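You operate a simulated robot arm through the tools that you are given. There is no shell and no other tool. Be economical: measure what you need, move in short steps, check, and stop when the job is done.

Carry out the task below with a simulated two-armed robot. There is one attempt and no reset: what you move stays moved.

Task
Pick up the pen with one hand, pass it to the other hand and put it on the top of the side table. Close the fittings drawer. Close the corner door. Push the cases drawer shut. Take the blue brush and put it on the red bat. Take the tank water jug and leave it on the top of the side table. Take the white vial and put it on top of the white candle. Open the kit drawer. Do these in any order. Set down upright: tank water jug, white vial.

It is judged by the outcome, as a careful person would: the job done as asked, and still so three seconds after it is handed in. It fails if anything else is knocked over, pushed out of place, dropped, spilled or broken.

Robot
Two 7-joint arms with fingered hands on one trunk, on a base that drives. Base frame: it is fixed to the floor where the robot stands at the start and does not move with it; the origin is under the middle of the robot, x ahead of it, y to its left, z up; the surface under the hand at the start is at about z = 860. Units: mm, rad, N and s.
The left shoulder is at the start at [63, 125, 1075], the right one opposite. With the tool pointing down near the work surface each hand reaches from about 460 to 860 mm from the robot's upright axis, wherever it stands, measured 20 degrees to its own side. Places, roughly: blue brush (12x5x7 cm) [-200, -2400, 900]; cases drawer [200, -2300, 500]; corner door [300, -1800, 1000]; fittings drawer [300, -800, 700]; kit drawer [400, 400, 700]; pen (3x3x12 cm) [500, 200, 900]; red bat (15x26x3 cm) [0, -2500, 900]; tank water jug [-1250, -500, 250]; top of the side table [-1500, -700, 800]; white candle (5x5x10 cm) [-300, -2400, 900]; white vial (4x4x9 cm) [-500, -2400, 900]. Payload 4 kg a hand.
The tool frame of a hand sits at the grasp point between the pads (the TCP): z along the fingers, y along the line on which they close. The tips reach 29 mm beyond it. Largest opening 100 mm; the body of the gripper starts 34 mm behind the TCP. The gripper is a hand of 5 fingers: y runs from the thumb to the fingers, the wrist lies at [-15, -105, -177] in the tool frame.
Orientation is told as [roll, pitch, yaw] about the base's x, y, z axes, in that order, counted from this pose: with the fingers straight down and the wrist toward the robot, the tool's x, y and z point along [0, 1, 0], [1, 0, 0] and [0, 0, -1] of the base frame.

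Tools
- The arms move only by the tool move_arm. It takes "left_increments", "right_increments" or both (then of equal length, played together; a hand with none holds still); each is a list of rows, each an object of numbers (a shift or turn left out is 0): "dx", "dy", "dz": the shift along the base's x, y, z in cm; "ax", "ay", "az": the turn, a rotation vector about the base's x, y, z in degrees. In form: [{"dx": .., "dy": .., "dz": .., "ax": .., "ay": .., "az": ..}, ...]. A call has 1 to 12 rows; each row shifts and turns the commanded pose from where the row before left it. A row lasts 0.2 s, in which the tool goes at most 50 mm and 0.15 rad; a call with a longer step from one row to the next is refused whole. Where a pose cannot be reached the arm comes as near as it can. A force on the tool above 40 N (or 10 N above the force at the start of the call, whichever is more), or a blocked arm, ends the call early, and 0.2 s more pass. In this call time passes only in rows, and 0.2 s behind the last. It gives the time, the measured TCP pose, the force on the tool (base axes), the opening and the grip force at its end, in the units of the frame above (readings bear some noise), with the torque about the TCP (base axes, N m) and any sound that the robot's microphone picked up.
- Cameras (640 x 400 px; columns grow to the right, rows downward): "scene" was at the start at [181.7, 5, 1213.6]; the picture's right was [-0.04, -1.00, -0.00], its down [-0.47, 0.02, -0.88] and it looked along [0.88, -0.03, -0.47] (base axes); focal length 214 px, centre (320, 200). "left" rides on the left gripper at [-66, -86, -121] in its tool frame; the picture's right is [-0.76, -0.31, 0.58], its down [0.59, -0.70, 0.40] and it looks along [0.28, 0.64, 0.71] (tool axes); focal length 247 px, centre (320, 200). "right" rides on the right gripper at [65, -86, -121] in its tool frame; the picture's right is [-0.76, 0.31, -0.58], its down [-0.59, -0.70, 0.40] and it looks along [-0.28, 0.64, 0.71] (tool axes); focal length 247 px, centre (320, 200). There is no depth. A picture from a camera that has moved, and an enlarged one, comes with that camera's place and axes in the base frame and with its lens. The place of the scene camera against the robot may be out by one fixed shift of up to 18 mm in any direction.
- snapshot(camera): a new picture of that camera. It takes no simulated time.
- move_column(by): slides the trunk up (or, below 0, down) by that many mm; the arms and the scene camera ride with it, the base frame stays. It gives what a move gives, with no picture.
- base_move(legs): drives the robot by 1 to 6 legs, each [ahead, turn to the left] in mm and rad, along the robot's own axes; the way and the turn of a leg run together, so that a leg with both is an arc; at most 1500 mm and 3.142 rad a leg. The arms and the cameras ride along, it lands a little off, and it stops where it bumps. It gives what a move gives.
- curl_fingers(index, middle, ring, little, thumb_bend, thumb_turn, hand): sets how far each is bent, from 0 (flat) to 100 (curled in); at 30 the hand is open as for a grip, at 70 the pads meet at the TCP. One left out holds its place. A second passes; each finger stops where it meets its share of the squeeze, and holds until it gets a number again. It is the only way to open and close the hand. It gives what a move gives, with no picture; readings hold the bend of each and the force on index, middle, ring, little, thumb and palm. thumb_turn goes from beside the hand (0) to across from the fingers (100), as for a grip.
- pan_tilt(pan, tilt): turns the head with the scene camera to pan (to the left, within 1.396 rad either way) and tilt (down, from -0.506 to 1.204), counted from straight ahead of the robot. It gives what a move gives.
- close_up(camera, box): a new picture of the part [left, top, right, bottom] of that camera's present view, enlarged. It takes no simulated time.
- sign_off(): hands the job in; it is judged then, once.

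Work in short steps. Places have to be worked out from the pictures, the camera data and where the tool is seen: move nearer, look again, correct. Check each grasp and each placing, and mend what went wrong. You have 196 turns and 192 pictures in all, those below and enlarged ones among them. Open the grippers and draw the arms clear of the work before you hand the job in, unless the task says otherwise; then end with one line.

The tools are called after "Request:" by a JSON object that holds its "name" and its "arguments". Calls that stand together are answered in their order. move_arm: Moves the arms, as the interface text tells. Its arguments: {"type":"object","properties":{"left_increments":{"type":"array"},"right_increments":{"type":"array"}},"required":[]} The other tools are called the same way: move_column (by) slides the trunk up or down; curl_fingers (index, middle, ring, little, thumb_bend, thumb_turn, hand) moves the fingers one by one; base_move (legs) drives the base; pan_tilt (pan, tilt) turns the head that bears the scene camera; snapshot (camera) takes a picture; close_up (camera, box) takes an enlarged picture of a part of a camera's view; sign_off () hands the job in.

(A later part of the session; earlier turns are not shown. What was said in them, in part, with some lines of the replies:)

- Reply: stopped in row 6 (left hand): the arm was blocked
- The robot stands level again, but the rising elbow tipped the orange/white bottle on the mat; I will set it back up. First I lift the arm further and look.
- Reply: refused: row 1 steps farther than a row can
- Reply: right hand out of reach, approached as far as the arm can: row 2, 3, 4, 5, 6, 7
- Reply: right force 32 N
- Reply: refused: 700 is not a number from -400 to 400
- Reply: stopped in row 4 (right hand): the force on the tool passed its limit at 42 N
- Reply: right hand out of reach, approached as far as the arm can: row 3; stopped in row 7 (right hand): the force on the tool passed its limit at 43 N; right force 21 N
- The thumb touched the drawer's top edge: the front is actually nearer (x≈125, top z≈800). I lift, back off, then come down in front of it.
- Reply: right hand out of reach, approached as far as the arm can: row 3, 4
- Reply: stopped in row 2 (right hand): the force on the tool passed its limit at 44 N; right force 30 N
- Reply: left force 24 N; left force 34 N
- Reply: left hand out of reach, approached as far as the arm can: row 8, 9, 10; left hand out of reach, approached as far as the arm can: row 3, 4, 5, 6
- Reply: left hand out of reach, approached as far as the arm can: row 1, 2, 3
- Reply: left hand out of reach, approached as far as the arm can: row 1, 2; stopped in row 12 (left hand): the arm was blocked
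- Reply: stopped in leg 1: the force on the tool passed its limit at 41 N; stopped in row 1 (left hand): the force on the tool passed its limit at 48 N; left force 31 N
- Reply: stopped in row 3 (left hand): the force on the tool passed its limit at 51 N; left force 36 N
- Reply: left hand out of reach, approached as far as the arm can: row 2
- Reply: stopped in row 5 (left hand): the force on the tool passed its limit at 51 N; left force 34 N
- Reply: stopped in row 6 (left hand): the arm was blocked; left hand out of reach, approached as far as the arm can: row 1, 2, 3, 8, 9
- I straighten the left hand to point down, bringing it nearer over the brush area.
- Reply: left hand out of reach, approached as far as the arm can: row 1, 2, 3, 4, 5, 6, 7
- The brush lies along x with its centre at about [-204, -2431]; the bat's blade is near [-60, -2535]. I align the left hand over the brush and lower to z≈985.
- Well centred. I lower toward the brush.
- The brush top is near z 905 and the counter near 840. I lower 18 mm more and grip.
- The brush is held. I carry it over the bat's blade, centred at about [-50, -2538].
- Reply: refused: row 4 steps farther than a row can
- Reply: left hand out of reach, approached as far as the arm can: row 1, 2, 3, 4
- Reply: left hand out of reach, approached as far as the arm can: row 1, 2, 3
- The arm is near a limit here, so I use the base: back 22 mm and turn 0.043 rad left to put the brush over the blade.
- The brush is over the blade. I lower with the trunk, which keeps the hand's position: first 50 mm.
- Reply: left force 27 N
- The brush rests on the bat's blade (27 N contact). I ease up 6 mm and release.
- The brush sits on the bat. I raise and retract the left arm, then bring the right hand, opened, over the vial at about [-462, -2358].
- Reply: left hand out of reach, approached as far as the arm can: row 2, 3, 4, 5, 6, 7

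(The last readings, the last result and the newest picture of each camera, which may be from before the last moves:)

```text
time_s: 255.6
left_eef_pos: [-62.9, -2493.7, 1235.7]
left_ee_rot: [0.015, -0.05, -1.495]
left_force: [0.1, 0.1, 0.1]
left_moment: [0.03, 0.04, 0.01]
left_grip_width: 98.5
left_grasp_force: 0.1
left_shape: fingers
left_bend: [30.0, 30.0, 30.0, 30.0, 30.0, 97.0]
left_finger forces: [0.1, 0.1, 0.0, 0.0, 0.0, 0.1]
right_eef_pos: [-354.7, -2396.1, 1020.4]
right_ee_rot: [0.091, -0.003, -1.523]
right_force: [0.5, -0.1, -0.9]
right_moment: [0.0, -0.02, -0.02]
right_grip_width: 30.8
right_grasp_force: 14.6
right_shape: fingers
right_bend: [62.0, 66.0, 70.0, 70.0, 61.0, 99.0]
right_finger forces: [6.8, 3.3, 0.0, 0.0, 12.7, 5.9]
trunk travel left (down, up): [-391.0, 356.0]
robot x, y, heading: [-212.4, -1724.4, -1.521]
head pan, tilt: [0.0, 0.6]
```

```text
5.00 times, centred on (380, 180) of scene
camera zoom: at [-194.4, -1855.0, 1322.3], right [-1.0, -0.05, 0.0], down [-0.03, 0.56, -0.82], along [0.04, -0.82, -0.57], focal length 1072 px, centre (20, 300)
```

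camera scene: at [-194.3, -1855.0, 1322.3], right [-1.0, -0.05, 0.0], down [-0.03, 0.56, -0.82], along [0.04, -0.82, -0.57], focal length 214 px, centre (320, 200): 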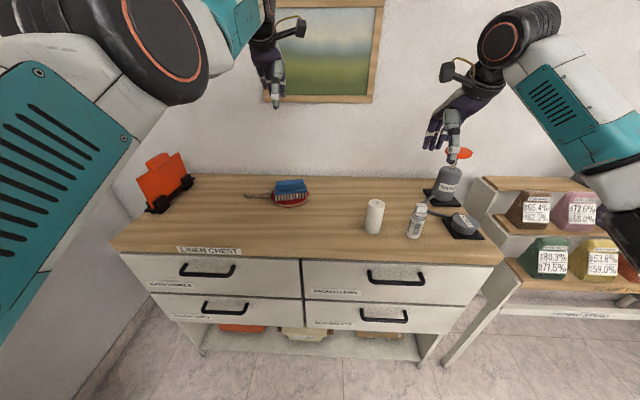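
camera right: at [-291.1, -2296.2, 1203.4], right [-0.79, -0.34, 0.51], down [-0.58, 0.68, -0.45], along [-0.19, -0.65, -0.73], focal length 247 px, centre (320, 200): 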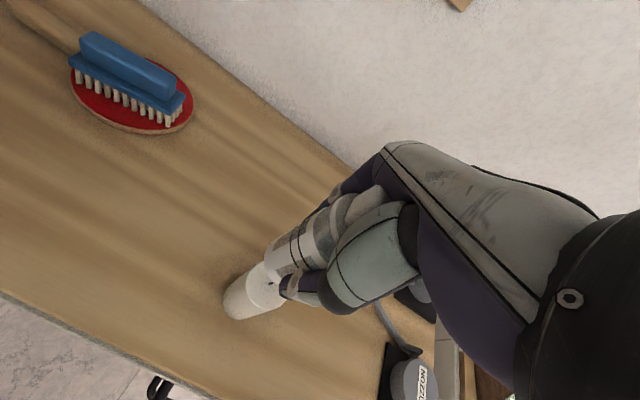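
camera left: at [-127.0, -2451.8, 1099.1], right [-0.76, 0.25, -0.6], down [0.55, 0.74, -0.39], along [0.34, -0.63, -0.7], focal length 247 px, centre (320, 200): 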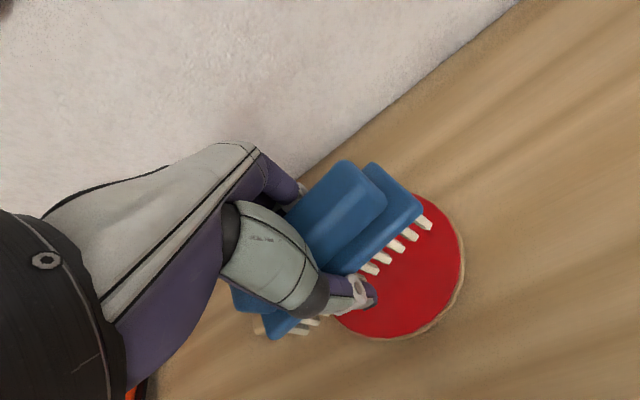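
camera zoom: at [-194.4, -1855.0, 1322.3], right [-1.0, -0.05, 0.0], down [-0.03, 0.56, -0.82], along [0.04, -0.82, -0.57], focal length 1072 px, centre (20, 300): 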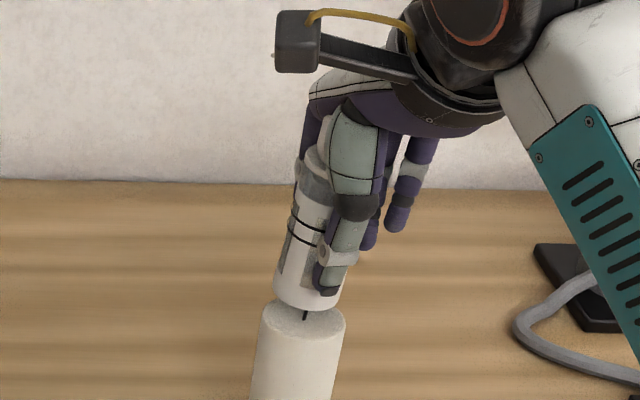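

Both views now agree within a few millimetres. I nudge slightly and lower to contact.

Request:
{"name": "move_arm", "arguments": {"right_increments": [{"dx": -0.2, "dy": 0.3, "dz": -0.3}, {"dz": -0.4}, {"dz": -0.3}, {"dz": -0.3}]}}

Request:
{"name": "close_up", "arguments": {"camera": "scene", "box": [340, 140, 420, 220]}}

```text
time_s: 256.6
left_eef_pos: [-62.7, -2491.5, 1236.7]
left_ee_rot: [0.017, -0.05, -1.495]
left_force: [-0.4, 0.5, -0.6]
left_moment: [-0.02, -0.05, 0.0]
left_grip_width: 98.5
left_grasp_force: 0.0
left_shape: fingers
left_bend: [30.0, 30.0, 30.0, 30.0, 30.0, 97.0]
left_finger forces: [0.1, 0.0, 0.0, 0.0, 0.1, 0.0]
right_eef_pos: [-356.4, -2392.3, 1011.8]
right_ee_rot: [0.092, -0.011, -1.525]
right_force: [-0.4, -0.2, 15.4]
right_moment: [0.14, 0.15, -0.01]
right_grip_width: 30.7
right_grasp_force: 18.4
right_shape: fingers
right_bend: [62.0, 66.0, 70.0, 70.0, 61.0, 99.0]
right_finger forces: [7.1, 4.1, 0.0, 0.0, 14.1, 12.1]
trunk travel left (down, up): [-391.0, 356.0]
robot x, y, heading: [-214.0, -1724.1, -1.519]
head pan, tilt: [0.0, 0.6]
```

```text
5.00 times, centred on (380, 180) of scene
camera zoom: at [-194.0, -1853.5, 1322.8], right [-1.0, -0.05, 0.0], down [-0.03, 0.56, -0.83], along [0.04, -0.82, -0.56], focal length 1072 px, centre (20, 300)
```

zoom: 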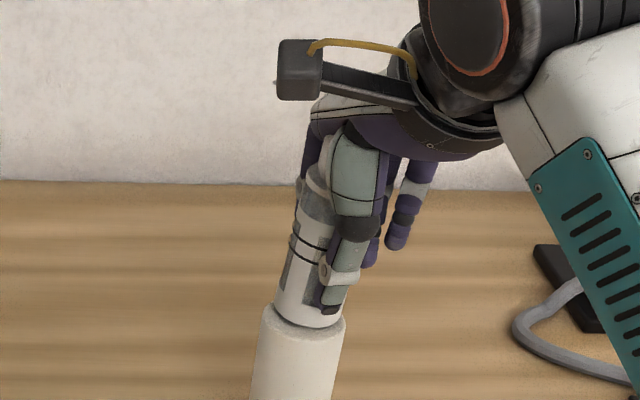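

The vial is on the candle (15 N). I ease up 2 mm and open slowly.

Request:
{"name": "move_arm", "arguments": {"right_increments": [{"dz": 0.25}]}}

Request:
{"name": "curl_fingers", "arguments": {"hand": "right", "index": 57, "middle": 61, "ring": 62, "little": 62, "thumb_bend": 55}}

Request:
{"name": "curl_fingers", "arguments": {"hand": "right", "index": 30, "middle": 30, "ring": 30, "little": 30, "thumb_bend": 30}}

Request:
{"name": "close_up", "arguments": {"camera": "scene", "box": [330, 120, 430, 240]}}

```text
time_s: 257.0
left_eef_pos: [-63.4, -2491.4, 1236.9]
left_ee_rot: [0.014, -0.051, -1.494]
left_force: [-0.3, -0.8, 0.2]
left_moment: [0.0, 0.01, -0.02]
left_grip_width: 98.4
left_grasp_force: 0.1
left_shape: fingers
left_bend: [30.0, 30.0, 30.0, 30.0, 30.0, 97.0]
left_finger forces: [0.0, 0.0, 0.1, 0.1, 0.0, 0.0]
right_eef_pos: [-356.2, -2392.4, 1011.4]
right_ee_rot: [0.089, -0.004, -1.524]
right_force: [0.3, -2.8, 15.1]
right_moment: [0.07, 0.14, 0.02]
right_grip_width: 30.5
right_grasp_force: 18.9
right_shape: fingers
right_bend: [62.0, 66.0, 70.0, 70.0, 61.0, 99.0]
right_finger forces: [7.7, 4.5, 0.0, 0.0, 13.7, 11.6]
trunk travel left (down, up): [-391.0, 356.0]
robot x, y, heading: [-215.2, -1728.4, -1.515]
head pan, tilt: [0.0, 0.6]
```

```text
time_s: 258.0
left_eef_pos: [-63.2, -2492.2, 1236.1]
left_ee_rot: [0.017, -0.051, -1.495]
left_force: [-0.1, 0.0, 0.2]
left_moment: [0.01, 0.01, 0.03]
left_grip_width: 98.5
left_grasp_force: 0.2
left_shape: fingers
left_bend: [30.0, 30.0, 30.0, 30.0, 30.0, 97.0]
left_finger forces: [0.0, 0.1, 0.0, 0.0, 0.0, 0.0]
right_eef_pos: [-355.7, -2392.3, 1011.3]
right_ee_rot: [0.09, -0.003, -1.524]
right_force: [0.1, -0.4, 13.8]
right_moment: [0.14, 0.1, 0.0]
right_grip_width: 39.0
right_grasp_force: 9.6
right_shape: fingers
right_bend: [56.0, 61.0, 62.0, 62.0, 54.0, 99.0]
right_finger forces: [0.0, 0.0, 0.0, 0.0, 4.4, 14.7]
trunk travel left (down, up): [-391.0, 356.0]
robot x, y, heading: [-216.7, -1726.0, -1.523]
head pan, tilt: [0.0, 0.6]
```

```text
time_s: 259.0
left_eef_pos: [-63.1, -2491.8, 1236.3]
left_ee_rot: [0.017, -0.05, -1.494]
left_force: [0.3, -0.4, 0.0]
left_moment: [0.0, -0.03, -0.02]
left_grip_width: 98.2
left_grasp_force: 0.2
left_shape: fingers
left_bend: [30.0, 30.0, 30.0, 30.0, 30.0, 97.0]
left_finger forces: [0.1, 0.0, 0.1, 0.0, 0.1, 0.0]
right_eef_pos: [-355.6, -2391.7, 1009.8]
right_ee_rot: [0.089, -0.004, -1.524]
right_force: [0.7, -0.6, 12.0]
right_moment: [0.08, 0.02, 0.01]
right_grip_width: 98.5
right_grasp_force: 6.0
right_shape: fingers
right_bend: [30.0, 30.0, 30.0, 30.0, 30.0, 96.0]
right_finger forces: [0.0, 0.0, 0.0, 0.0, 0.1, 11.6]
trunk travel left (down, up): [-391.0, 356.0]
robot x, y, heading: [-216.0, -1728.6, -1.519]
head pan, tilt: [0.0, 0.6]
```

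```text
3.33 times, centred on (380, 180) of scene
camera zoom: at [-193.9, -1853.9, 1322.5], right [-1.0, -0.05, 0.0], down [-0.03, 0.56, -0.83], along [0.04, -0.82, -0.56], focal length 715 px, centre (120, 267)
```

zoom: 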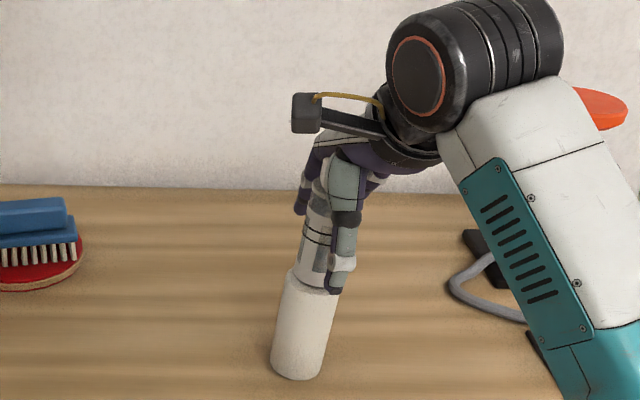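

Only the palm still touches the cap. I lift straight up along the hand's axis.

Request:
{"name": "move_arm", "arguments": {"right_increments": [{"dz": 0.7, "dx": -0.07}, {"dz": 1, "dx": -0.1}, {"dz": 1.5, "dx": -0.1}, {"dz": 2, "dx": -0.1}, {"dz": 3}, {"dz": 4}, {"dz": 4}, {"dz": 4}]}}

Request:
{"name": "close_up", "arguments": {"camera": "scene", "box": [240, 110, 500, 270]}}

```text
time_s: 260.8
left_eef_pos: [-63.5, -2493.7, 1235.3]
left_ee_rot: [0.015, -0.05, -1.494]
left_force: [0.9, -0.1, -0.5]
left_moment: [0.0, 0.04, 0.02]
left_grip_width: 98.7
left_grasp_force: 0.0
left_shape: fingers
left_bend: [30.0, 30.0, 30.0, 30.0, 30.0, 97.0]
left_finger forces: [0.1, 0.0, 0.0, 0.1, 0.0, 0.0]
right_eef_pos: [-358.9, -2392.3, 1214.1]
right_ee_rot: [0.088, -0.001, -1.522]
right_force: [0.0, -0.1, -0.5]
right_moment: [-0.02, 0.05, -0.01]
right_grip_width: 98.5
right_grasp_force: 0.1
right_shape: fingers
right_bend: [30.0, 30.0, 30.0, 30.0, 30.0, 96.0]
right_finger forces: [0.0, 0.0, 0.0, 0.1, 0.1, 0.1]
trunk travel left (down, up): [-391.0, 356.0]
robot x, y, heading: [-214.7, -1724.2, -1.526]
head pan, tilt: [0.0, 0.6]
```

```text
2.46 times, centred on (370, 190) of scene
camera zoom: at [-193.9, -1854.5, 1322.4], right [-1.0, -0.05, 0.0], down [-0.03, 0.56, -0.83], along [0.04, -0.82, -0.56], focal length 528 px, centre (197, 225)
```

zoom: 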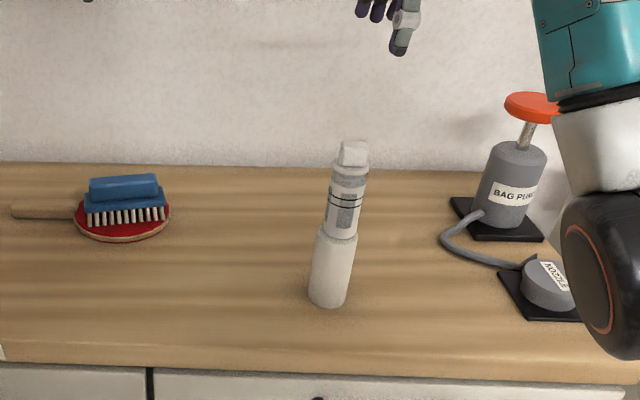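

The vial stands upright on the candle and the brush lies on the bat. I pull the arms in and back away from the chest, then head for the kit drawer, turning on the open side of the room.

Request:
{"name": "move_arm", "arguments": {"left_increments": [{"dx": 1, "dy": 3.7}, {"dx": 1, "dy": 3.7}, {"dx": 1, "dy": 3.7}, {"dx": 1, "dy": 3.7}, {"dx": 1, "dy": 3.7}, {"dx": 1, "dy": 3.7}], "right_increments": [{"dy": 2}, {"dy": 3}, {"dy": 3}, {"dy": 3}, {"dy": 3}, {"dy": 3}]}}

Request:
{"name": "base_move", "arguments": {"legs": [[-520, 0]]}}

Request:
{"name": "snapshot", "arguments": {"camera": "scene"}}

```text
time_s: 262.2
left_eef_pos: [-61.1, -2490.5, 1238.8]
left_ee_rot: [0.016, -0.051, -1.495]
left_force: [-0.4, -0.4, 0.0]
left_moment: [-0.04, 0.0, 0.01]
left_grip_width: 98.5
left_grasp_force: 0.1
left_shape: fingers
left_bend: [30.0, 30.0, 30.0, 30.0, 30.0, 97.0]
left_finger forces: [0.1, 0.0, 0.0, 0.0, 0.0, 0.0]
left hand out of reach, approached as far as the arm can: row 1, 2, 3, 4, 5, 6
right_eef_pos: [-359.7, -2223.8, 1212.2]
right_ee_rot: [0.09, -0.001, -1.524]
right_force: [0.4, 0.1, 0.6]
right_moment: [-0.01, 0.03, 0.05]
right_grip_width: 98.4
right_grasp_force: 0.1
right_shape: fingers
right_bend: [30.0, 30.0, 30.0, 30.0, 30.0, 96.0]
right_finger forces: [0.0, 0.1, 0.0, 0.1, 0.1, 0.1]
trunk travel left (down, up): [-391.0, 356.0]
robot x, y, heading: [-213.7, -1726.1, -1.526]
head pan, tilt: [0.0, 0.6]
```

```text
time_s: 265.3
left_eef_pos: [-91.3, -1960.2, 1238.6]
left_ee_rot: [0.015, -0.049, -1.502]
left_force: [0.0, -0.6, 0.6]
left_moment: [-0.02, 0.03, 0.01]
left_grip_width: 98.4
left_grasp_force: 0.1
left_shape: fingers
left_bend: [30.0, 30.0, 30.0, 30.0, 30.0, 97.0]
left_finger forces: [0.1, 0.0, 0.1, 0.0, 0.0, 0.0]
right_eef_pos: [-388.0, -1689.4, 1213.0]
right_ee_rot: [0.09, -0.002, -1.531]
right_force: [0.4, 0.1, -0.1]
right_moment: [-0.04, 0.01, 0.02]
right_grip_width: 98.7
right_grasp_force: 0.1
right_shape: fingers
right_bend: [30.0, 30.0, 30.0, 30.0, 30.0, 96.0]
right_finger forces: [0.1, 0.1, 0.0, 0.0, 0.0, 0.1]
trunk travel left (down, up): [-391.0, 356.0]
robot x, y, heading: [-237.3, -1195.0, -1.529]
head pan, tilt: [0.0, 0.6]
```

```text
23 pictures are left
camera scene: at [-220.5, -1321.8, 1322.4], right [-1.0, -0.04, 0.0], down [-0.02, 0.56, -0.83], along [0.04, -0.82, -0.56], focal length 214 px, centre (320, 200)
```

scene: 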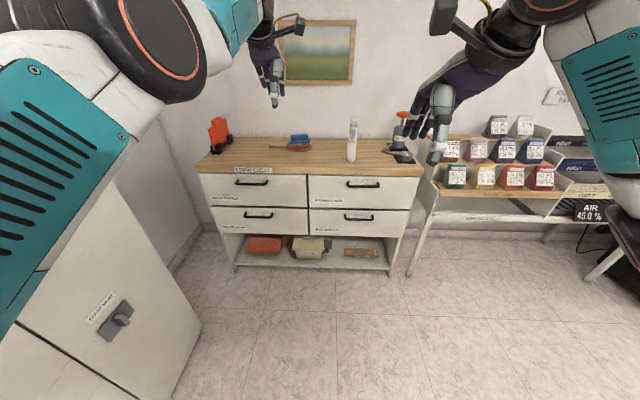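

All is in order there. I free the left arm from its awkward posture by moving it back through the middle, where it worked before.

Request:
{"name": "move_arm", "arguments": {"left_increments": [{"dx": -3, "dy": 1}, {"dx": -3, "dy": 1}, {"dx": -3, "dy": 1.5}, {"dx": -3, "dy": 1.5}, {"dx": -2, "dy": 3}, {"dy": 3}, {"dy": 3}, {"dy": 3}, {"dy": 3}]}}

Request:
{"name": "move_column", "arguments": {"by": -74}}

```text
time_s: 267.3
left_eef_pos: [-278.7, -1893.0, 1296.0]
left_ee_rot: [0.016, -0.049, -1.501]
left_force: [0.0, 0.2, 0.4]
left_moment: [-0.03, 0.01, -0.02]
left_grip_width: 98.6
left_grasp_force: 0.0
left_shape: fingers
left_bend: [30.0, 30.0, 30.0, 30.0, 30.0, 98.0]
left_finger forces: [0.0, 0.0, 0.0, 0.1, 0.0, 0.0]
left hand out of reach, approached as far as the arm can: row 1, 2, 3, 4, 5, 6, 7, 8, 9
right_eef_pos: [-389.5, -1689.0, 1212.4]
right_ee_rot: [0.092, -0.002, -1.53]
right_force: [-0.2, 0.3, -0.1]
right_moment: [0.0, -0.02, -0.02]
right_grip_width: 99.0
right_grasp_force: 0.0
right_shape: fingers
right_bend: [30.0, 30.0, 30.0, 30.0, 30.0, 96.0]
right_finger forces: [0.0, 0.1, 0.0, 0.0, 0.1, 0.0]
trunk travel left (down, up): [-391.0, 356.0]
robot x, y, heading: [-240.0, -1192.9, -1.531]
head pan, tilt: [0.0, 0.6]
```

```text
time_s: 268.4
left_eef_pos: [-275.9, -1910.6, 1192.4]
left_ee_rot: [0.017, -0.003, -1.501]
left_force: [0.0, 0.4, 0.2]
left_moment: [0.0, 0.0, 0.01]
left_grip_width: 98.6
left_grasp_force: 0.1
left_shape: fingers
left_bend: [30.0, 30.0, 30.0, 30.0, 30.0, 98.0]
left_finger forces: [0.0, 0.1, 0.0, 0.1, 0.1, 0.0]
right_eef_pos: [-388.8, -1689.4, 1140.3]
right_ee_rot: [0.09, -0.006, -1.53]
right_force: [0.8, -0.3, 0.0]
right_moment: [0.0, 0.04, 0.02]
right_grip_width: 99.0
right_grasp_force: 0.1
right_shape: fingers
right_bend: [30.0, 30.0, 30.0, 30.0, 30.0, 96.0]
right_finger forces: [0.0, 0.0, 0.0, 0.1, 0.1, 0.0]
trunk travel left (down, up): [-317.0, 430.0]
robot x, y, heading: [-242.5, -1190.9, -1.528]
head pan, tilt: [0.0, 0.6]
```

Request:
{"name": "move_arm", "arguments": {"left_increments": [{"dz": -3}, {"dz": -3}, {"dz": -3, "dx": 1}, {"dz": -3, "dx": 2, "dy": 2}, {"dx": 2, "dy": 3}, {"dx": 2, "dy": 3}, {"dx": 2, "dy": 3}, {"dx": 2, "dy": 3}]}}

Request:
{"name": "snapshot", "arguments": {"camera": "scene"}}

```text
time_s: 270.2
left_eef_pos: [-222.1, -1953.3, 1124.1]
left_ee_rot: [0.018, -0.001, -1.5]
left_force: [0.5, -0.1, 0.1]
left_moment: [-0.02, 0.02, -0.02]
left_grip_width: 98.7
left_grasp_force: 0.1
left_shape: fingers
left_bend: [30.0, 30.0, 30.0, 30.0, 30.0, 98.0]
left_finger forces: [0.0, 0.0, 0.1, 0.0, 0.1, 0.0]
left hand out of reach, approached as far as the arm can: row 1, 2, 3, 4, 5, 6, 7, 8
right_eef_pos: [-389.2, -1688.6, 1138.0]
right_ee_rot: [0.09, -0.001, -1.531]
right_force: [-1.0, 0.4, -0.6]
right_moment: [0.02, 0.01, 0.01]
right_grip_width: 98.6
right_grasp_force: 0.0
right_shape: fingers
right_bend: [30.0, 30.0, 30.0, 30.0, 30.0, 96.0]
right_finger forces: [0.1, 0.1, 0.1, 0.0, 0.0, 0.0]
trunk travel left (down, up): [-317.0, 430.0]
robot x, y, heading: [-237.6, -1193.9, -1.528]
head pan, tilt: [0.0, 0.6]
```

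```text
22 pictures are left
camera scene: at [-219.7, -1338.9, 1246.9], right [-1.0, -0.04, 0.0], down [-0.02, 0.56, -0.82], along [0.04, -0.82, -0.57], focal length 214 px, centre (320, 200)
```

scene: 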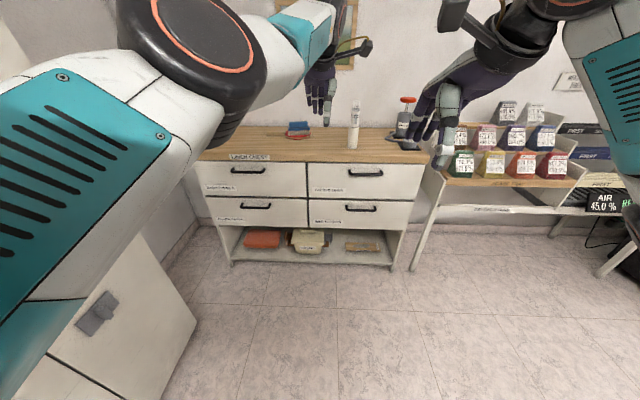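

One more try to bring the left arm to its natural side position.

Request:
{"name": "move_arm", "arguments": {"left_increments": [{"dx": 4, "dy": 1}, {"dx": 4, "dy": 1}, {"dx": 4, "dy": 1}, {"dx": 4, "dy": 2}, {"dx": 4, "dy": 2}, {"dx": 4, "dy": 2}, {"dx": 4, "dy": 3}, {"dx": 2, "dy": 4}]}}

```text
time_s: 272.1
left_eef_pos: [-81.2, -1970.2, 1151.8]
left_ee_rot: [0.017, -0.004, -1.486]
left_force: [0.8, 0.8, 1.4]
left_moment: [0.0, 0.02, 0.0]
left_grip_width: 98.5
left_grasp_force: 0.1
left_shape: fingers
left_bend: [30.0, 30.0, 30.0, 30.0, 30.0, 98.0]
left_finger forces: [0.1, 0.0, 0.0, 0.0, 0.1, 0.0]
left hand out of reach, approached as far as the arm can: row 1, 2, 3, 4, 5, 6, 7, 8
right_eef_pos: [-388.0, -1691.6, 1138.2]
right_ee_rot: [0.089, -0.002, -1.529]
right_force: [-0.3, -1.0, -0.1]
right_moment: [0.0, 0.0, -0.02]
right_grip_width: 99.0
right_grasp_force: 0.0
right_shape: fingers
right_bend: [30.0, 30.0, 30.0, 30.0, 30.0, 96.0]
right_finger forces: [0.0, 0.2, 0.0, 0.1, 0.0, 0.1]
trunk travel left (down, up): [-317.0, 430.0]
robot x, y, heading: [-239.9, -1195.2, -1.528]
head pan, tilt: [0.0, 0.6]
```

Request:
{"name": "move_arm", "arguments": {"left_increments": [{"ax": -8, "dz": -1}, {"ax": -8, "dz": -1}, {"ax": -8, "dz": -2, "dy": 2}, {"ax": -8, "dz": -2, "dy": 3}, {"ax": -8, "dz": -2, "dy": 3}, {"dz": -2, "dy": 4}, {"dz": -2, "dy": 4}, {"dy": 4}, {"dy": 4}]}}

```text
time_s: 274.1
left_eef_pos: [-108.1, -2090.7, 1079.4]
left_ee_rot: [-0.042, -0.7, -1.48]
left_force: [0.0, -0.5, 0.5]
left_moment: [0.02, -0.02, 0.01]
left_grip_width: 98.7
left_grasp_force: 0.1
left_shape: fingers
left_bend: [30.0, 30.0, 30.0, 30.0, 30.0, 98.0]
left_finger forces: [0.1, 0.0, 0.0, 0.1, 0.1, 0.0]
left hand out of reach, approached as far as the arm can: row 1, 2, 3, 4, 5, 6, 7, 8, 9
right_eef_pos: [-388.3, -1689.6, 1138.7]
right_ee_rot: [0.09, 0.0, -1.529]
right_force: [-0.5, 1.1, -0.7]
right_moment: [0.0, 0.0, 0.01]
right_grip_width: 98.8
right_grasp_force: 0.1
right_shape: fingers
right_bend: [30.0, 30.0, 30.0, 30.0, 30.0, 96.0]
right_finger forces: [0.0, 0.0, 0.1, 0.1, 0.0, 0.1]
trunk travel left (down, up): [-317.0, 430.0]
robot x, y, heading: [-242.4, -1194.6, -1.526]
head pan, tilt: [0.0, 0.6]
```

The left arm is stretched straight at its elbow. Rather than force it, I raise it up, which brings the hand closer in and out of the way.

Request:
{"name": "move_arm", "arguments": {"left_increments": [{"dz": 4.5, "dy": 1}, {"dz": 4.5, "dy": 1}, {"dz": 4.5, "dy": 1.5}, {"dz": 4.5, "dy": 1.5}, {"dz": 4.5, "dy": 2}, {"dz": 4.5, "dy": 2}, {"dz": 4, "dy": 2.5}, {"dz": 4, "dy": 2.5}, {"dz": 4, "dy": 3}, {"dz": 3, "dy": 3}, {"dz": 3, "dy": 3}]}}

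```text
time_s: 276.4
left_eef_pos: [-108.6, -1873.4, 1538.6]
left_ee_rot: [-0.04, -0.701, -1.48]
left_force: [0.3, 0.5, 0.2]
left_moment: [-0.03, -0.01, 0.01]
left_grip_width: 98.6
left_grasp_force: 0.1
left_shape: fingers
left_bend: [30.0, 30.0, 30.0, 30.0, 30.0, 98.0]
left_finger forces: [0.0, 0.0, 0.0, 0.0, 0.1, 0.0]
left hand out of reach, approached as far as the arm can: row 1, 2, 3, 5
right_eef_pos: [-388.5, -1688.6, 1140.0]
right_ee_rot: [0.091, -0.005, -1.532]
right_force: [0.1, -0.1, 0.1]
right_moment: [-0.03, 0.03, -0.01]
right_grip_width: 99.0
right_grasp_force: 0.1
right_shape: fingers
right_bend: [30.0, 30.0, 30.0, 30.0, 30.0, 96.0]
right_finger forces: [0.0, 0.1, 0.0, 0.0, 0.0, 0.1]
trunk travel left (down, up): [-317.0, 430.0]
robot x, y, heading: [-239.6, -1191.5, -1.528]
head pan, tilt: [0.0, 0.6]
```

That freed it (no more limits). I bring it back and down to a tucked position.

Request:
{"name": "move_arm", "arguments": {"left_increments": [{"dy": 3, "dx": 1, "ax": 4}, {"dy": 3, "dx": 1, "ax": 4}, {"dy": 3, "dx": 1, "ax": 4}, {"dy": 2, "dx": 1, "dz": -3, "ax": 4}, {"dz": -4, "dx": 1, "ax": 4}, {"dz": -4, "dx": 1, "ax": 4}, {"dz": -4, "dx": 1, "ax": 4}, {"dz": -4, "dx": 1, "ax": 4}, {"dz": -4, "dx": 1, "ax": 4}]}}

Request:
{"name": "base_move", "arguments": {"legs": [[0, -1.53], [0, -1.53]]}}

Request:
{"name": "snapshot", "arguments": {"camera": "scene"}}

```text
time_s: 278.4
left_eef_pos: [-78.8, -1849.2, 1460.1]
left_ee_rot: [-0.023, -0.318, -1.465]
left_force: [-0.3, -0.3, -0.1]
left_moment: [0.01, 0.02, 0.0]
left_grip_width: 98.6
left_grasp_force: 0.1
left_shape: fingers
left_bend: [30.0, 30.0, 30.0, 30.0, 30.0, 98.0]
left_finger forces: [0.1, 0.0, 0.0, 0.1, 0.0, 0.0]
left hand out of reach, approached as far as the arm can: row 1, 2, 3, 4, 5, 6, 7, 8, 9
right_eef_pos: [-388.9, -1690.0, 1138.0]
right_ee_rot: [0.09, -0.002, -1.53]
right_force: [0.3, 0.4, 0.9]
right_moment: [0.0, -0.01, 0.01]
right_grip_width: 98.6
right_grasp_force: 0.1
right_shape: fingers
right_bend: [30.0, 30.0, 30.0, 30.0, 30.0, 96.0]
right_finger forces: [0.0, 0.0, 0.1, 0.1, 0.0, 0.0]
trunk travel left (down, up): [-317.0, 430.0]
robot x, y, heading: [-241.6, -1194.1, -1.529]
head pan, tilt: [0.0, 0.6]
```

```text
time_s: 286.6
left_eef_pos: [-442.2, -547.0, 1460.3]
left_ee_rot: [-0.023, -0.317, 1.738]
left_force: [-0.8, 0.1, 0.2]
left_moment: [0.01, 0.02, -0.01]
left_grip_width: 98.6
left_grasp_force: 0.0
left_shape: fingers
left_bend: [30.0, 30.0, 30.0, 30.0, 30.0, 98.0]
left_finger forces: [0.0, 0.0, 0.0, 0.0, 0.0, 0.1]
right_eef_pos: [-122.2, -688.4, 1138.2]
right_ee_rot: [0.091, -0.002, 1.673]
right_force: [-0.3, 0.0, -0.5]
right_moment: [0.01, 0.01, -0.01]
right_grip_width: 98.8
right_grasp_force: 0.0
right_shape: fingers
right_bend: [30.0, 30.0, 30.0, 30.0, 30.0, 96.0]
right_finger forces: [0.1, 0.0, 0.0, 0.0, 0.0, 0.0]
trunk travel left (down, up): [-317.0, 430.0]
robot x, y, heading: [-239.7, -1191.2, 1.681]
head pan, tilt: [0.0, 0.6]
```

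```text
21 pictures are left
camera scene: at [-243.2, -1031.9, 1246.9], right [0.99, 0.11, 0.0], down [0.06, -0.56, -0.82], along [-0.09, 0.82, -0.57], focal length 214 px, centre (320, 200)
```

scene: 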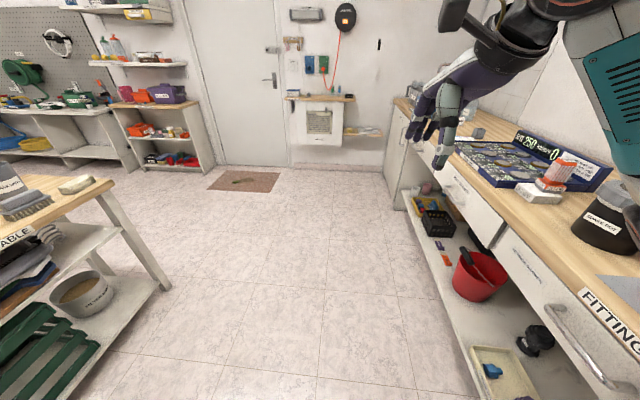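

The way along the desk is clear. I drive to the left end of the desk and face the kit drawer.

Request:
{"name": "base_move", "arguments": {"legs": [[1000, 0], [660, 0], [0, -1.68]]}}

Request:
{"name": "pan_tilt", "arguments": {"pan": -0.1, "tilt": 0.6}}

Request:
{"name": "snapshot", "arguments": {"camera": "scene"}}

```text
time_s: 299.3
left_eef_pos: [239.9, 635.6, 1460.7]
left_ee_rot: [-0.023, -0.317, 0.074]
left_force: [0.2, -0.3, -0.6]
left_moment: [0.0, 0.01, 0.01]
left_grip_width: 98.6
left_grasp_force: 0.0
left_shape: fingers
left_bend: [30.0, 30.0, 30.0, 30.0, 30.0, 98.0]
left_finger forces: [0.1, 0.0, 0.0, 0.0, 0.1, 0.0]
right_eef_pos: [70.6, 331.5, 1138.1]
right_ee_rot: [0.09, -0.002, 0.008]
right_force: [-0.3, 0.9, 0.2]
right_moment: [0.0, 0.01, 0.02]
right_grip_width: 99.0
right_grasp_force: 0.0
right_shape: fingers
right_bend: [30.0, 30.0, 30.0, 30.0, 30.0, 96.0]
right_finger forces: [0.0, 0.1, 0.0, 0.0, 0.1, 0.0]
trunk travel left (down, up): [-317.0, 430.0]
robot x, y, heading: [-421.0, 497.4, 0.01]
head pan, tilt: [0.0, 0.6]
```

```text
time_s: 300.0
left_eef_pos: [240.5, 637.4, 1460.4]
left_ee_rot: [-0.022, -0.317, 0.074]
left_force: [-0.5, 0.1, 0.4]
left_moment: [0.0, 0.02, 0.01]
left_grip_width: 98.5
left_grasp_force: 0.1
left_shape: fingers
left_bend: [30.0, 30.0, 30.0, 30.0, 30.0, 98.0]
left_finger forces: [0.0, 0.0, 0.0, 0.0, 0.0, 0.1]
right_eef_pos: [70.9, 331.7, 1138.7]
right_ee_rot: [0.091, -0.002, 0.008]
right_force: [0.6, -0.6, 0.1]
right_moment: [-0.02, -0.01, 0.0]
right_grip_width: 98.8
right_grasp_force: 0.0
right_shape: fingers
right_bend: [30.0, 30.0, 30.0, 30.0, 30.0, 96.0]
right_finger forces: [0.1, 0.1, 0.0, 0.0, 0.0, 0.0]
trunk travel left (down, up): [-317.0, 430.0]
robot x, y, heading: [-418.9, 495.4, 0.01]
head pan, tilt: [-0.099, 0.6]
```

```text
20 pictures are left
camera scene: at [-254.4, 498.5, 1246.9], right [-0.09, -1.0, 0.0], down [-0.56, 0.05, -0.82], along [0.82, -0.07, -0.57], focal length 214 px, centre (320, 200)
```

scene: 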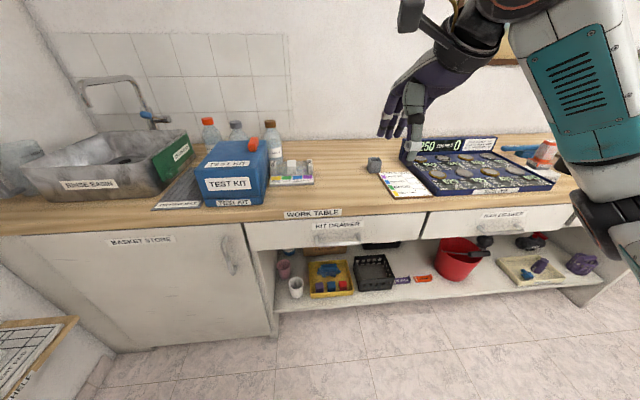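

I see the kit drawer ("KIT DRAWER"), with its handle around the centre. I zoom in.

Request:
{"name": "close_up", "arguments": {"camera": "scene", "box": [235, 195, 435, 275]}}

```text
3.20 times, centred on (335, 235) of scene
camera zoom: at [-254.4, 498.5, 1246.9], right [-0.09, -1.0, 0.0], down [-0.56, 0.05, -0.82], along [0.82, -0.07, -0.57], focal length 686 px, centre (272, 88)
```

zoom: 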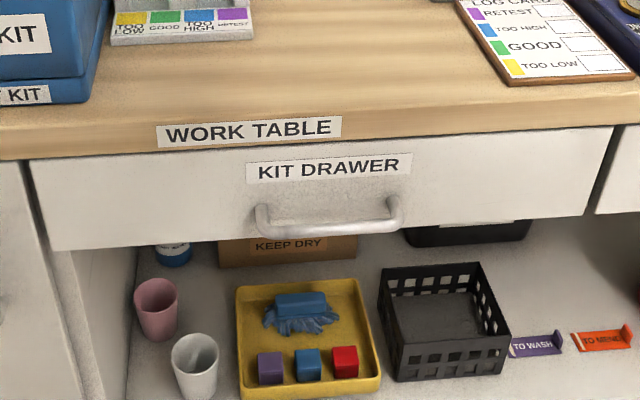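

The handle bar is at about [225, 400, 726]. I bring the right hand in front of it, fingers pointing forward so thumb and fingers can pinch the bar.

Request:
{"name": "move_arm", "arguments": {"right_increments": [{"dz": -3.4, "dy": 0.6, "ax": -2.5}, {"dz": -3.4, "dy": 0.6, "ax": -2.5}, {"dz": -3.4, "dy": 0.6, "ay": -8}, {"dz": -3.4, "dy": 0.6, "ay": -8}, {"dz": -3.4, "dy": 0.6, "ay": -8}, {"dz": -3.4, "dy": 0.6, "ay": -8}, {"dz": -3.4, "dy": 0.6, "ay": -8}, {"dz": -3.4, "dy": 0.6, "ay": -8}, {"dz": -3.4, "dy": 0.6, "ay": -8}, {"dz": -3.4, "dy": 0.6, "ay": -8}, {"dz": -3.4, "dy": 0.6, "ay": -8}, {"dz": -3.4, "dy": 0.2}]}}

Request:
{"name": "snapshot", "arguments": {"camera": "scene"}}

```text
time_s: 302.6
left_eef_pos: [240.9, 637.3, 1459.7]
left_ee_rot: [-0.022, -0.316, 0.074]
left_force: [0.6, -0.3, 0.6]
left_moment: [-0.01, 0.0, 0.01]
left_grip_width: 98.7
left_grasp_force: 0.0
left_shape: fingers
left_bend: [30.0, 30.0, 30.0, 30.0, 30.0, 98.0]
left_finger forces: [0.1, 0.0, 0.1, 0.0, 0.0, 0.0]
right_eef_pos: [72.8, 401.3, 728.4]
right_ee_rot: [-0.021, -1.259, 0.026]
right_force: [0.3, -0.4, -0.1]
right_moment: [-0.01, 0.01, -0.02]
right_grip_width: 98.9
right_grasp_force: 0.1
right_shape: fingers
right_bend: [30.0, 30.0, 30.0, 30.0, 30.0, 96.0]
right_finger forces: [0.1, 0.1, 0.1, 0.0, 0.1, 0.0]
trunk travel left (down, up): [-317.0, 430.0]
robot x, y, heading: [-425.6, 496.0, 0.011]
head pan, tilt: [-0.099, 0.6]
```

```text
18 pictures are left
camera scene: at [-254.3, 498.5, 1246.9], right [-0.09, -1.0, 0.0], down [-0.56, 0.05, -0.82], along [0.82, -0.07, -0.57], focal length 214 px, centre (320, 200)
```

scene: 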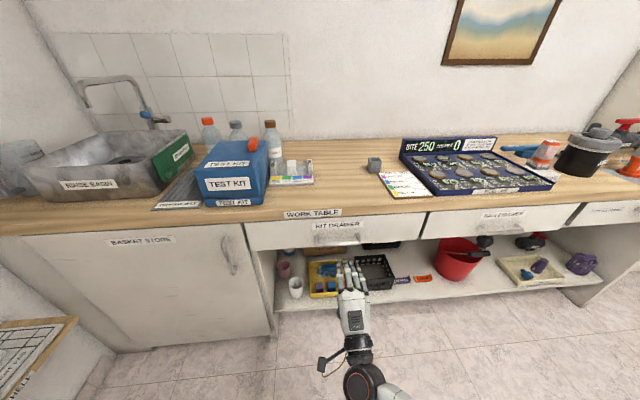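

Pose reached. I check the handle from the hand's own camera.

Request:
{"name": "snapshot", "arguments": {"camera": "right"}}

```text
17 pictures are left
camera right: at [-68.7, 465.2, 685.3], right [-0.45, -0.76, 0.47], down [0.17, -0.59, -0.79], along [0.88, -0.28, 0.39], focal length 247 px, centre (320, 200)
```

right: 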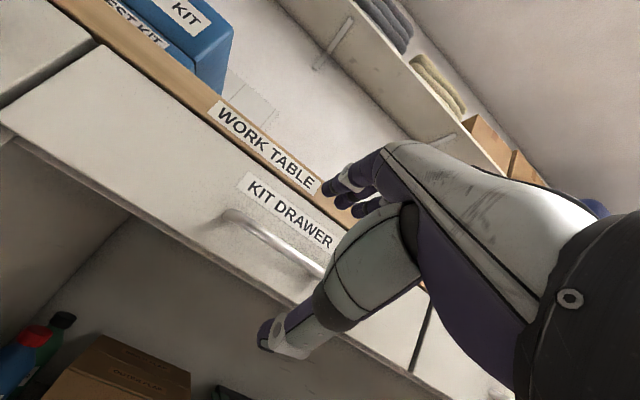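

The bar is at z≈732, y 335–465. I advance around it.

Request:
{"name": "move_arm", "arguments": {"right_increments": [{"dx": 3, "dz": 0.4}, {"dx": 3}, {"dx": 3}, {"dx": 2.5}, {"dx": 2.3}]}}

Request:
{"name": "snapshot", "arguments": {"camera": "right"}}

Request:
{"name": "close_up", "arguments": {"camera": "scene", "box": [260, 190, 420, 310]}}

```text
time_s: 303.8
left_eef_pos: [239.4, 635.7, 1461.7]
left_ee_rot: [-0.024, -0.32, 0.074]
left_force: [-0.5, 0.0, 0.5]
left_moment: [0.02, -0.02, 0.01]
left_grip_width: 98.7
left_grasp_force: 0.1
left_shape: fingers
left_bend: [30.0, 30.0, 30.0, 30.0, 30.0, 98.0]
left_finger forces: [0.0, 0.0, 0.0, 0.0, 0.0, 0.0]
right_eef_pos: [208.2, 401.1, 734.9]
right_ee_rot: [-0.022, -1.257, 0.024]
right_force: [-11.4, -0.5, 0.9]
right_moment: [0.06, -0.55, -0.11]
right_grip_width: 99.1
right_grasp_force: 4.8
right_shape: fingers
right_bend: [30.0, 30.0, 30.0, 30.0, 30.0, 96.0]
right_finger forces: [0.0, 10.6, 0.0, 0.1, 0.1, 0.1]
trunk travel left (down, up): [-317.0, 430.0]
robot x, y, heading: [-417.7, 496.1, 0.007]
head pan, tilt: [-0.099, 0.6]
```

```text
16 pictures are left
camera right: at [68.2, 465.3, 690.0], right [-0.45, -0.76, 0.47], down [0.17, -0.59, -0.79], along [0.88, -0.28, 0.39], focal length 247 px, centre (320, 200)
```

right: 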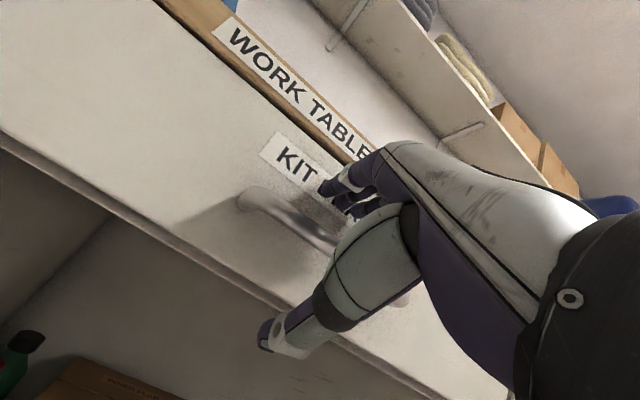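

```text
3.33 times, centred on (340, 250) of scene
camera zoom: at [-256.1, 498.4, 1247.2], right [-0.09, -1.0, 0.0], down [-0.56, 0.05, -0.83], along [0.82, -0.07, -0.56], focal length 715 px, centre (253, 33)
```

zoom: 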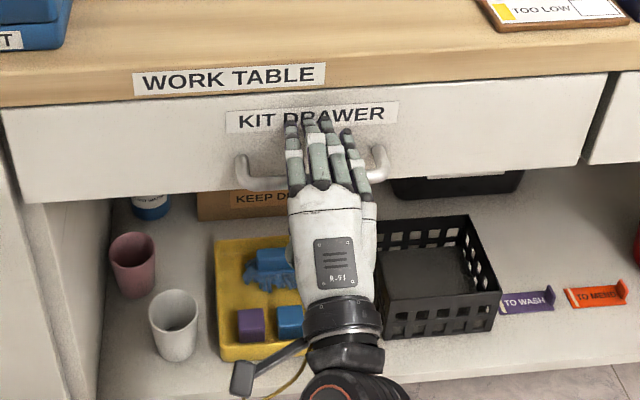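

The fingers are above the bar and lightly touch the drawer face. I close on the handle.

Request:
{"name": "curl_fingers", "arguments": {"hand": "right", "index": 80, "middle": 80, "ring": 80, "little": 80, "thumb_bend": 72}}

Request:
{"name": "close_up", "arguments": {"camera": "right", "box": [200, 140, 440, 360]}}

```text
time_s: 304.8
left_eef_pos: [238.3, 637.5, 1461.6]
left_ee_rot: [-0.023, -0.319, 0.074]
left_force: [-0.8, 0.0, 0.4]
left_moment: [0.0, -0.02, -0.02]
left_grip_width: 98.7
left_grasp_force: 0.1
left_shape: fingers
left_bend: [30.0, 30.0, 30.0, 30.0, 30.0, 98.0]
left_finger forces: [0.1, 0.0, 0.1, 0.0, 0.0, 0.0]
right_eef_pos: [212.0, 401.0, 736.4]
right_ee_rot: [-0.022, -1.265, 0.022]
right_force: [1.9, -2.7, 18.2]
right_moment: [-0.58, 0.1, 0.22]
right_grip_width: 0.0
right_grasp_force: 12.1
right_shape: fingers
right_bend: [79.0, 80.0, 79.0, 79.0, 67.0, 100.0]
right_finger forces: [0.1, 0.6, 4.0, 10.8, 8.3, 0.0]
trunk travel left (down, up): [-317.0, 430.0]
robot x, y, heading: [-423.7, 499.3, 0.011]
head pan, tilt: [-0.099, 0.6]
```

```text
1.82 times, centred on (320, 250) of right
camera zoom: at [69.8, 464.8, 691.8], right [-0.45, -0.76, 0.47], down [0.17, -0.59, -0.79], along [0.87, -0.28, 0.4], focal length 449 px, centre (320, 109)
```

zoom: 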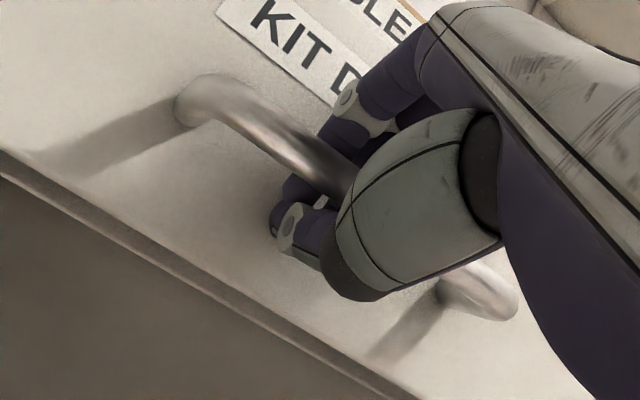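

The fingers are hooked behind the bar. I pull the drawer out.

Request:
{"name": "move_arm", "arguments": {"right_increments": [{"dx": -1}, {"dx": -2}, {"dx": -2}, {"dx": -2}, {"dx": -2}, {"dx": -2}, {"dx": -2}]}}

Request:
{"name": "snapshot", "arguments": {"camera": "scene"}}

```text
time_s: 306.4
left_eef_pos: [237.9, 637.5, 1460.9]
left_ee_rot: [-0.023, -0.319, 0.074]
left_force: [1.1, 1.2, 0.3]
left_moment: [-0.02, 0.01, 0.02]
left_grip_width: 98.6
left_grasp_force: 0.1
left_shape: fingers
left_bend: [30.0, 30.0, 30.0, 30.0, 30.0, 98.0]
left_finger forces: [0.0, 0.1, 0.0, 0.0, 0.1, 0.0]
right_eef_pos: [76.0, 400.2, 734.3]
right_ee_rot: [-0.019, -1.258, 0.024]
right_force: [-1.7, -1.4, 18.1]
right_moment: [-0.59, 0.22, 0.19]
right_grip_width: 0.0
right_grasp_force: 13.2
right_shape: fingers
right_bend: [79.0, 80.0, 79.0, 79.0, 68.0, 100.0]
right_finger forces: [0.1, 0.7, 4.4, 11.1, 10.6, 0.1]
trunk travel left (down, up): [-317.0, 430.0]
robot x, y, heading: [-419.9, 494.7, 0.013]
head pan, tilt: [-0.099, 0.6]
```

```text
13 pictures are left
camera scene: at [-256.0, 498.6, 1247.2], right [-0.09, -1.0, 0.0], down [-0.56, 0.05, -0.83], along [0.82, -0.07, -0.56], focal length 214 px, centre (320, 200)
```

scene: 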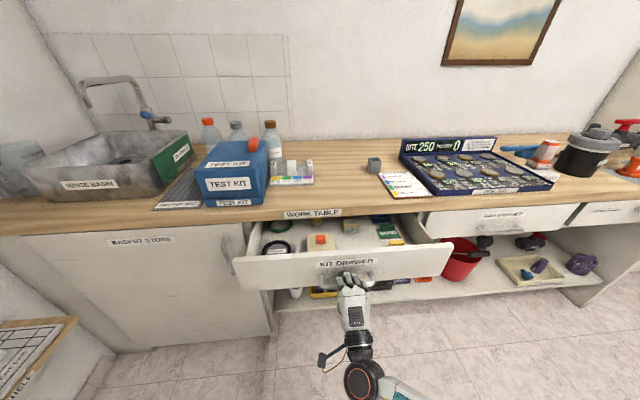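

The drawer opens well. I pull further with the base to open it fully.

Request:
{"name": "base_move", "arguments": {"legs": [[-130, 0]]}}

Request:
{"name": "snapshot", "arguments": {"camera": "scene"}}

```text
time_s: 307.7
left_eef_pos: [108.4, 636.9, 1460.4]
left_ee_rot: [-0.022, -0.32, 0.073]
left_force: [-1.2, 0.0, 0.7]
left_moment: [-0.01, 0.02, -0.01]
left_grip_width: 98.6
left_grasp_force: 0.0
left_shape: fingers
left_bend: [30.0, 30.0, 30.0, 30.0, 30.0, 98.0]
left_finger forces: [0.1, 0.1, 0.0, 0.0, 0.0, 0.1]
right_eef_pos: [-52.7, 399.7, 735.9]
right_ee_rot: [-0.021, -1.258, 0.025]
right_force: [-2.2, 0.1, 14.9]
right_moment: [-0.54, 0.29, 0.25]
right_grip_width: 0.1
right_grasp_force: 13.7
right_shape: fingers
right_bend: [79.0, 80.0, 79.0, 79.0, 68.0, 100.0]
right_finger forces: [0.2, 0.6, 4.7, 11.0, 11.2, 0.0]
trunk travel left (down, up): [-317.0, 430.0]
robot x, y, heading: [-557.9, 496.5, 0.016]
head pan, tilt: [-0.099, 0.6]
```

```text
12 pictures are left
camera scene: at [-386.5, 497.3, 1247.1], right [-0.09, -1.0, 0.0], down [-0.56, 0.05, -0.83], along [0.82, -0.07, -0.56], focal length 214 px, centre (320, 200)
```

scene: 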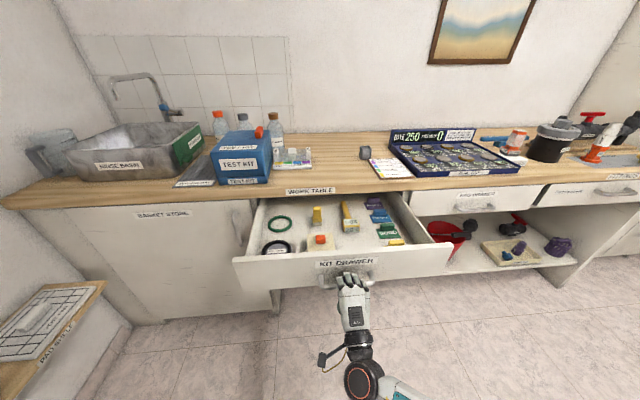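

The kit drawer is wide open. I release the handle and back straight away.

Request:
{"name": "curl_fingers", "arguments": {"hand": "right", "index": 25, "middle": 25, "ring": 25, "little": 25, "thumb_bend": 25}}

Request:
{"name": "base_move", "arguments": {"legs": [[-250, 0]]}}

Request:
{"name": "pan_tilt", "arguments": {"pan": -0.45, "tilt": 0.45}}

Request:
{"name": "snapshot", "arguments": {"camera": "scene"}}

```text
time_s: 308.7
left_eef_pos: [109.6, 636.2, 1460.8]
left_ee_rot: [-0.024, -0.317, 0.075]
left_force: [1.0, -0.5, -0.1]
left_moment: [-0.02, -0.01, 0.01]
left_grip_width: 98.6
left_grasp_force: 0.1
left_shape: fingers
left_bend: [30.0, 30.0, 30.0, 30.0, 30.0, 98.0]
left_finger forces: [0.0, 0.0, 0.0, 0.0, 0.0, 0.1]
right_eef_pos: [-51.8, 399.5, 736.0]
right_ee_rot: [-0.02, -1.258, 0.024]
right_force: [-0.3, 0.1, 0.6]
right_moment: [0.03, 0.0, 0.0]
right_grip_width: 107.3
right_grasp_force: 0.0
right_shape: fingers
right_bend: [25.0, 25.0, 25.0, 25.0, 25.0, 95.0]
right_finger forces: [0.0, 0.0, 0.0, 0.0, 0.0, 0.1]
trunk travel left (down, up): [-317.0, 430.0]
robot x, y, heading: [-552.4, 498.7, 0.008]
head pan, tilt: [-0.099, 0.6]
```

```text
time_s: 310.5
left_eef_pos: [-140.8, 635.0, 1461.6]
left_ee_rot: [-0.023, -0.32, 0.078]
left_force: [0.5, -0.1, 0.1]
left_moment: [0.0, -0.03, -0.01]
left_grip_width: 98.7
left_grasp_force: 0.0
left_shape: fingers
left_bend: [30.0, 30.0, 30.0, 30.0, 30.0, 98.0]
left_finger forces: [0.0, 0.1, 0.1, 0.0, 0.1, 0.0]
right_eef_pos: [-301.3, 397.8, 736.1]
right_ee_rot: [-0.02, -1.258, 0.027]
right_force: [-0.1, -0.8, 0.4]
right_moment: [-0.02, 0.04, -0.01]
right_grip_width: 107.7
right_grasp_force: 0.0
right_shape: fingers
right_bend: [25.0, 25.0, 25.0, 25.0, 25.0, 95.0]
right_finger forces: [0.1, 0.1, 0.1, 0.0, 0.1, 0.0]
trunk travel left (down, up): [-317.0, 430.0]
robot x, y, heading: [-802.1, 492.2, 0.019]
head pan, tilt: [-0.099, 0.6]
```

```text
time_s: 311.3
left_eef_pos: [-140.5, 634.7, 1461.4]
left_ee_rot: [-0.022, -0.317, 0.081]
left_force: [-0.1, 0.2, 0.0]
left_moment: [0.0, 0.04, -0.01]
left_grip_width: 98.9
left_grasp_force: 0.1
left_shape: fingers
left_bend: [30.0, 30.0, 30.0, 30.0, 30.0, 98.0]
left_finger forces: [0.1, 0.0, 0.0, 0.0, 0.0, 0.0]
right_eef_pos: [-300.1, 396.4, 735.4]
right_ee_rot: [-0.02, -1.257, 0.027]
right_force: [0.1, 0.4, 0.0]
right_moment: [-0.01, -0.01, 0.02]
right_grip_width: 107.8
right_grasp_force: 0.0
right_shape: fingers
right_bend: [25.0, 25.0, 25.0, 25.0, 25.0, 95.0]
right_finger forces: [0.1, 0.0, 0.1, 0.0, 0.0, 0.1]
trunk travel left (down, up): [-317.0, 430.0]
robot x, y, heading: [-798.9, 489.0, 0.015]
head pan, tilt: [-0.45, 0.45]
```

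```text
11 pictures are left
camera scene: at [-638.5, 462.9, 1260.5], right [-0.42, -0.91, 0.0], down [-0.4, 0.18, -0.9], along [0.82, -0.38, -0.44], focal length 214 px, centre (320, 200)
```

scene: 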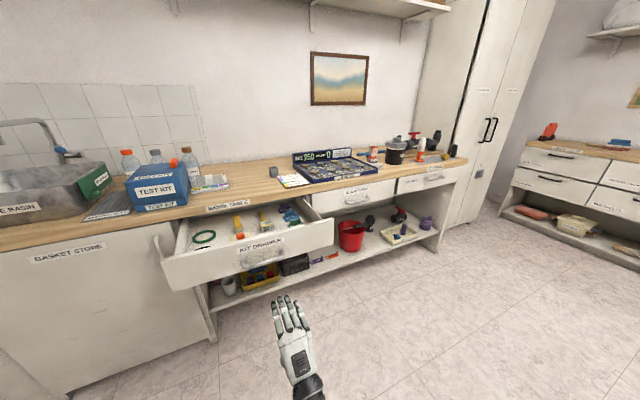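

Drawers, doors and desk look right. I check the desk items in detail, then turn to verify the side table.

Request:
{"name": "close_up", "arguments": {"camera": "scene", "box": [250, 120, 480, 220]}}

Request:
{"name": "base_move", "arguments": {"legs": [[0, -1.5]]}}

Request:
{"name": "pan_tilt", "arguments": {"pan": -0.6, "tilt": 0.4}}

Request:
{"name": "snapshot", "arguments": {"camera": "scene"}}

```text
2.78 times, centred on (365, 170) of scene
camera zoom: at [-638.5, 462.9, 1260.5], right [-0.42, -0.91, 0.0], down [-0.4, 0.18, -0.9], along [0.82, -0.38, -0.44], focal length 597 px, centre (195, 284)
```

zoom: 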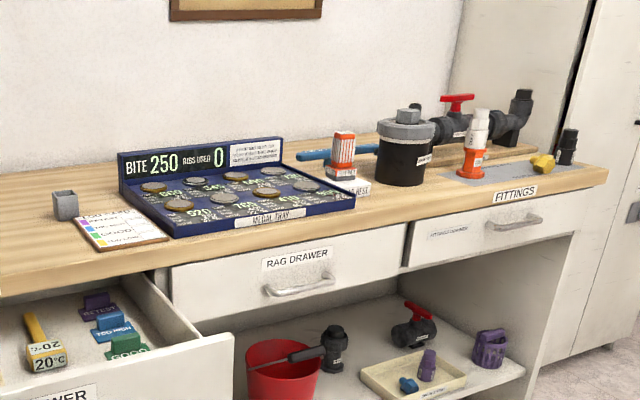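

```text
time_s: 315.4
left_eef_pos: [-587.9, -149.6, 1460.7]
left_ee_rot: [-0.022, -0.317, -1.385]
left_force: [0.2, 0.3, 0.9]
left_moment: [-0.02, 0.0, -0.01]
left_grip_width: 98.5
left_grasp_force: 0.0
left_shape: fingers
left_bend: [30.0, 30.0, 30.0, 30.0, 30.0, 98.0]
left_finger forces: [0.1, 0.1, 0.0, 0.0, 0.0, 0.0]
right_eef_pos: [-840.8, -15.0, 735.4]
right_ee_rot: [-0.017, -1.259, -1.436]
right_force: [0.6, 0.4, -0.4]
right_moment: [0.02, 0.0, -0.02]
right_grip_width: 107.7
right_grasp_force: 0.2
right_shape: fingers
right_bend: [25.0, 25.0, 25.0, 25.0, 25.0, 95.0]
right_finger forces: [0.0, 0.0, 0.1, 0.0, 0.0, 0.1]
trunk travel left (down, up): [-317.0, 430.0]
robot x, y, heading: [-800.5, 493.9, -1.449]
head pan, tilt: [-0.45, 0.45]
```

```text
time_s: 316.1
left_eef_pos: [-587.4, -148.8, 1460.5]
left_ee_rot: [-0.021, -0.318, -1.384]
left_force: [0.6, -0.6, 0.5]
left_moment: [-0.01, 0.0, -0.01]
left_grip_width: 98.8
left_grasp_force: 0.1
left_shape: fingers
left_bend: [30.0, 30.0, 30.0, 30.0, 30.0, 98.0]
left_finger forces: [0.0, 0.0, 0.0, 0.1, 0.0, 0.0]
right_eef_pos: [-840.0, -15.2, 735.2]
right_ee_rot: [-0.019, -1.258, -1.435]
right_force: [0.1, 0.0, 0.8]
right_moment: [0.0, -0.01, 0.0]
right_grip_width: 107.5
right_grasp_force: 0.0
right_shape: fingers
right_bend: [25.0, 25.0, 25.0, 25.0, 25.0, 95.0]
right_finger forces: [0.0, 0.0, 0.1, 0.1, 0.0, 0.0]
trunk travel left (down, up): [-317.0, 430.0]
robot x, y, heading: [-802.0, 491.7, -1.447]
head pan, tilt: [-0.6, 0.4]
```

```text
9 pictures are left
camera scene: at [-821.7, 353.2, 1265.1], right [-0.89, 0.46, 0.0], down [0.18, 0.35, -0.92], along [-0.42, -0.82, -0.39], focal length 214 px, centre (320, 200)
```

scene: 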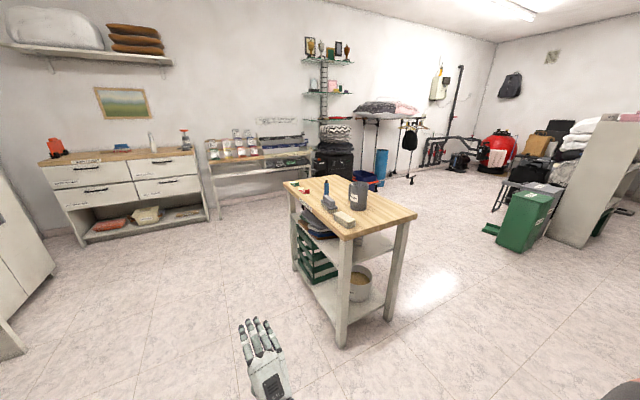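

Pen and jug stand on the side table, the vial stands on the candle, the brush is on the bat. The drawers and door are as asked, and both hands are open and clear, so I hand in.

Request:
{"name": "sign_off", "arguments": {}}

```text
The job is handed in.
```

All eight tasks are done and handed in. One slip: my right elbow knocked over the orange and white cuff on the work table, and I stood it upright again about 2 cm from its original spot.
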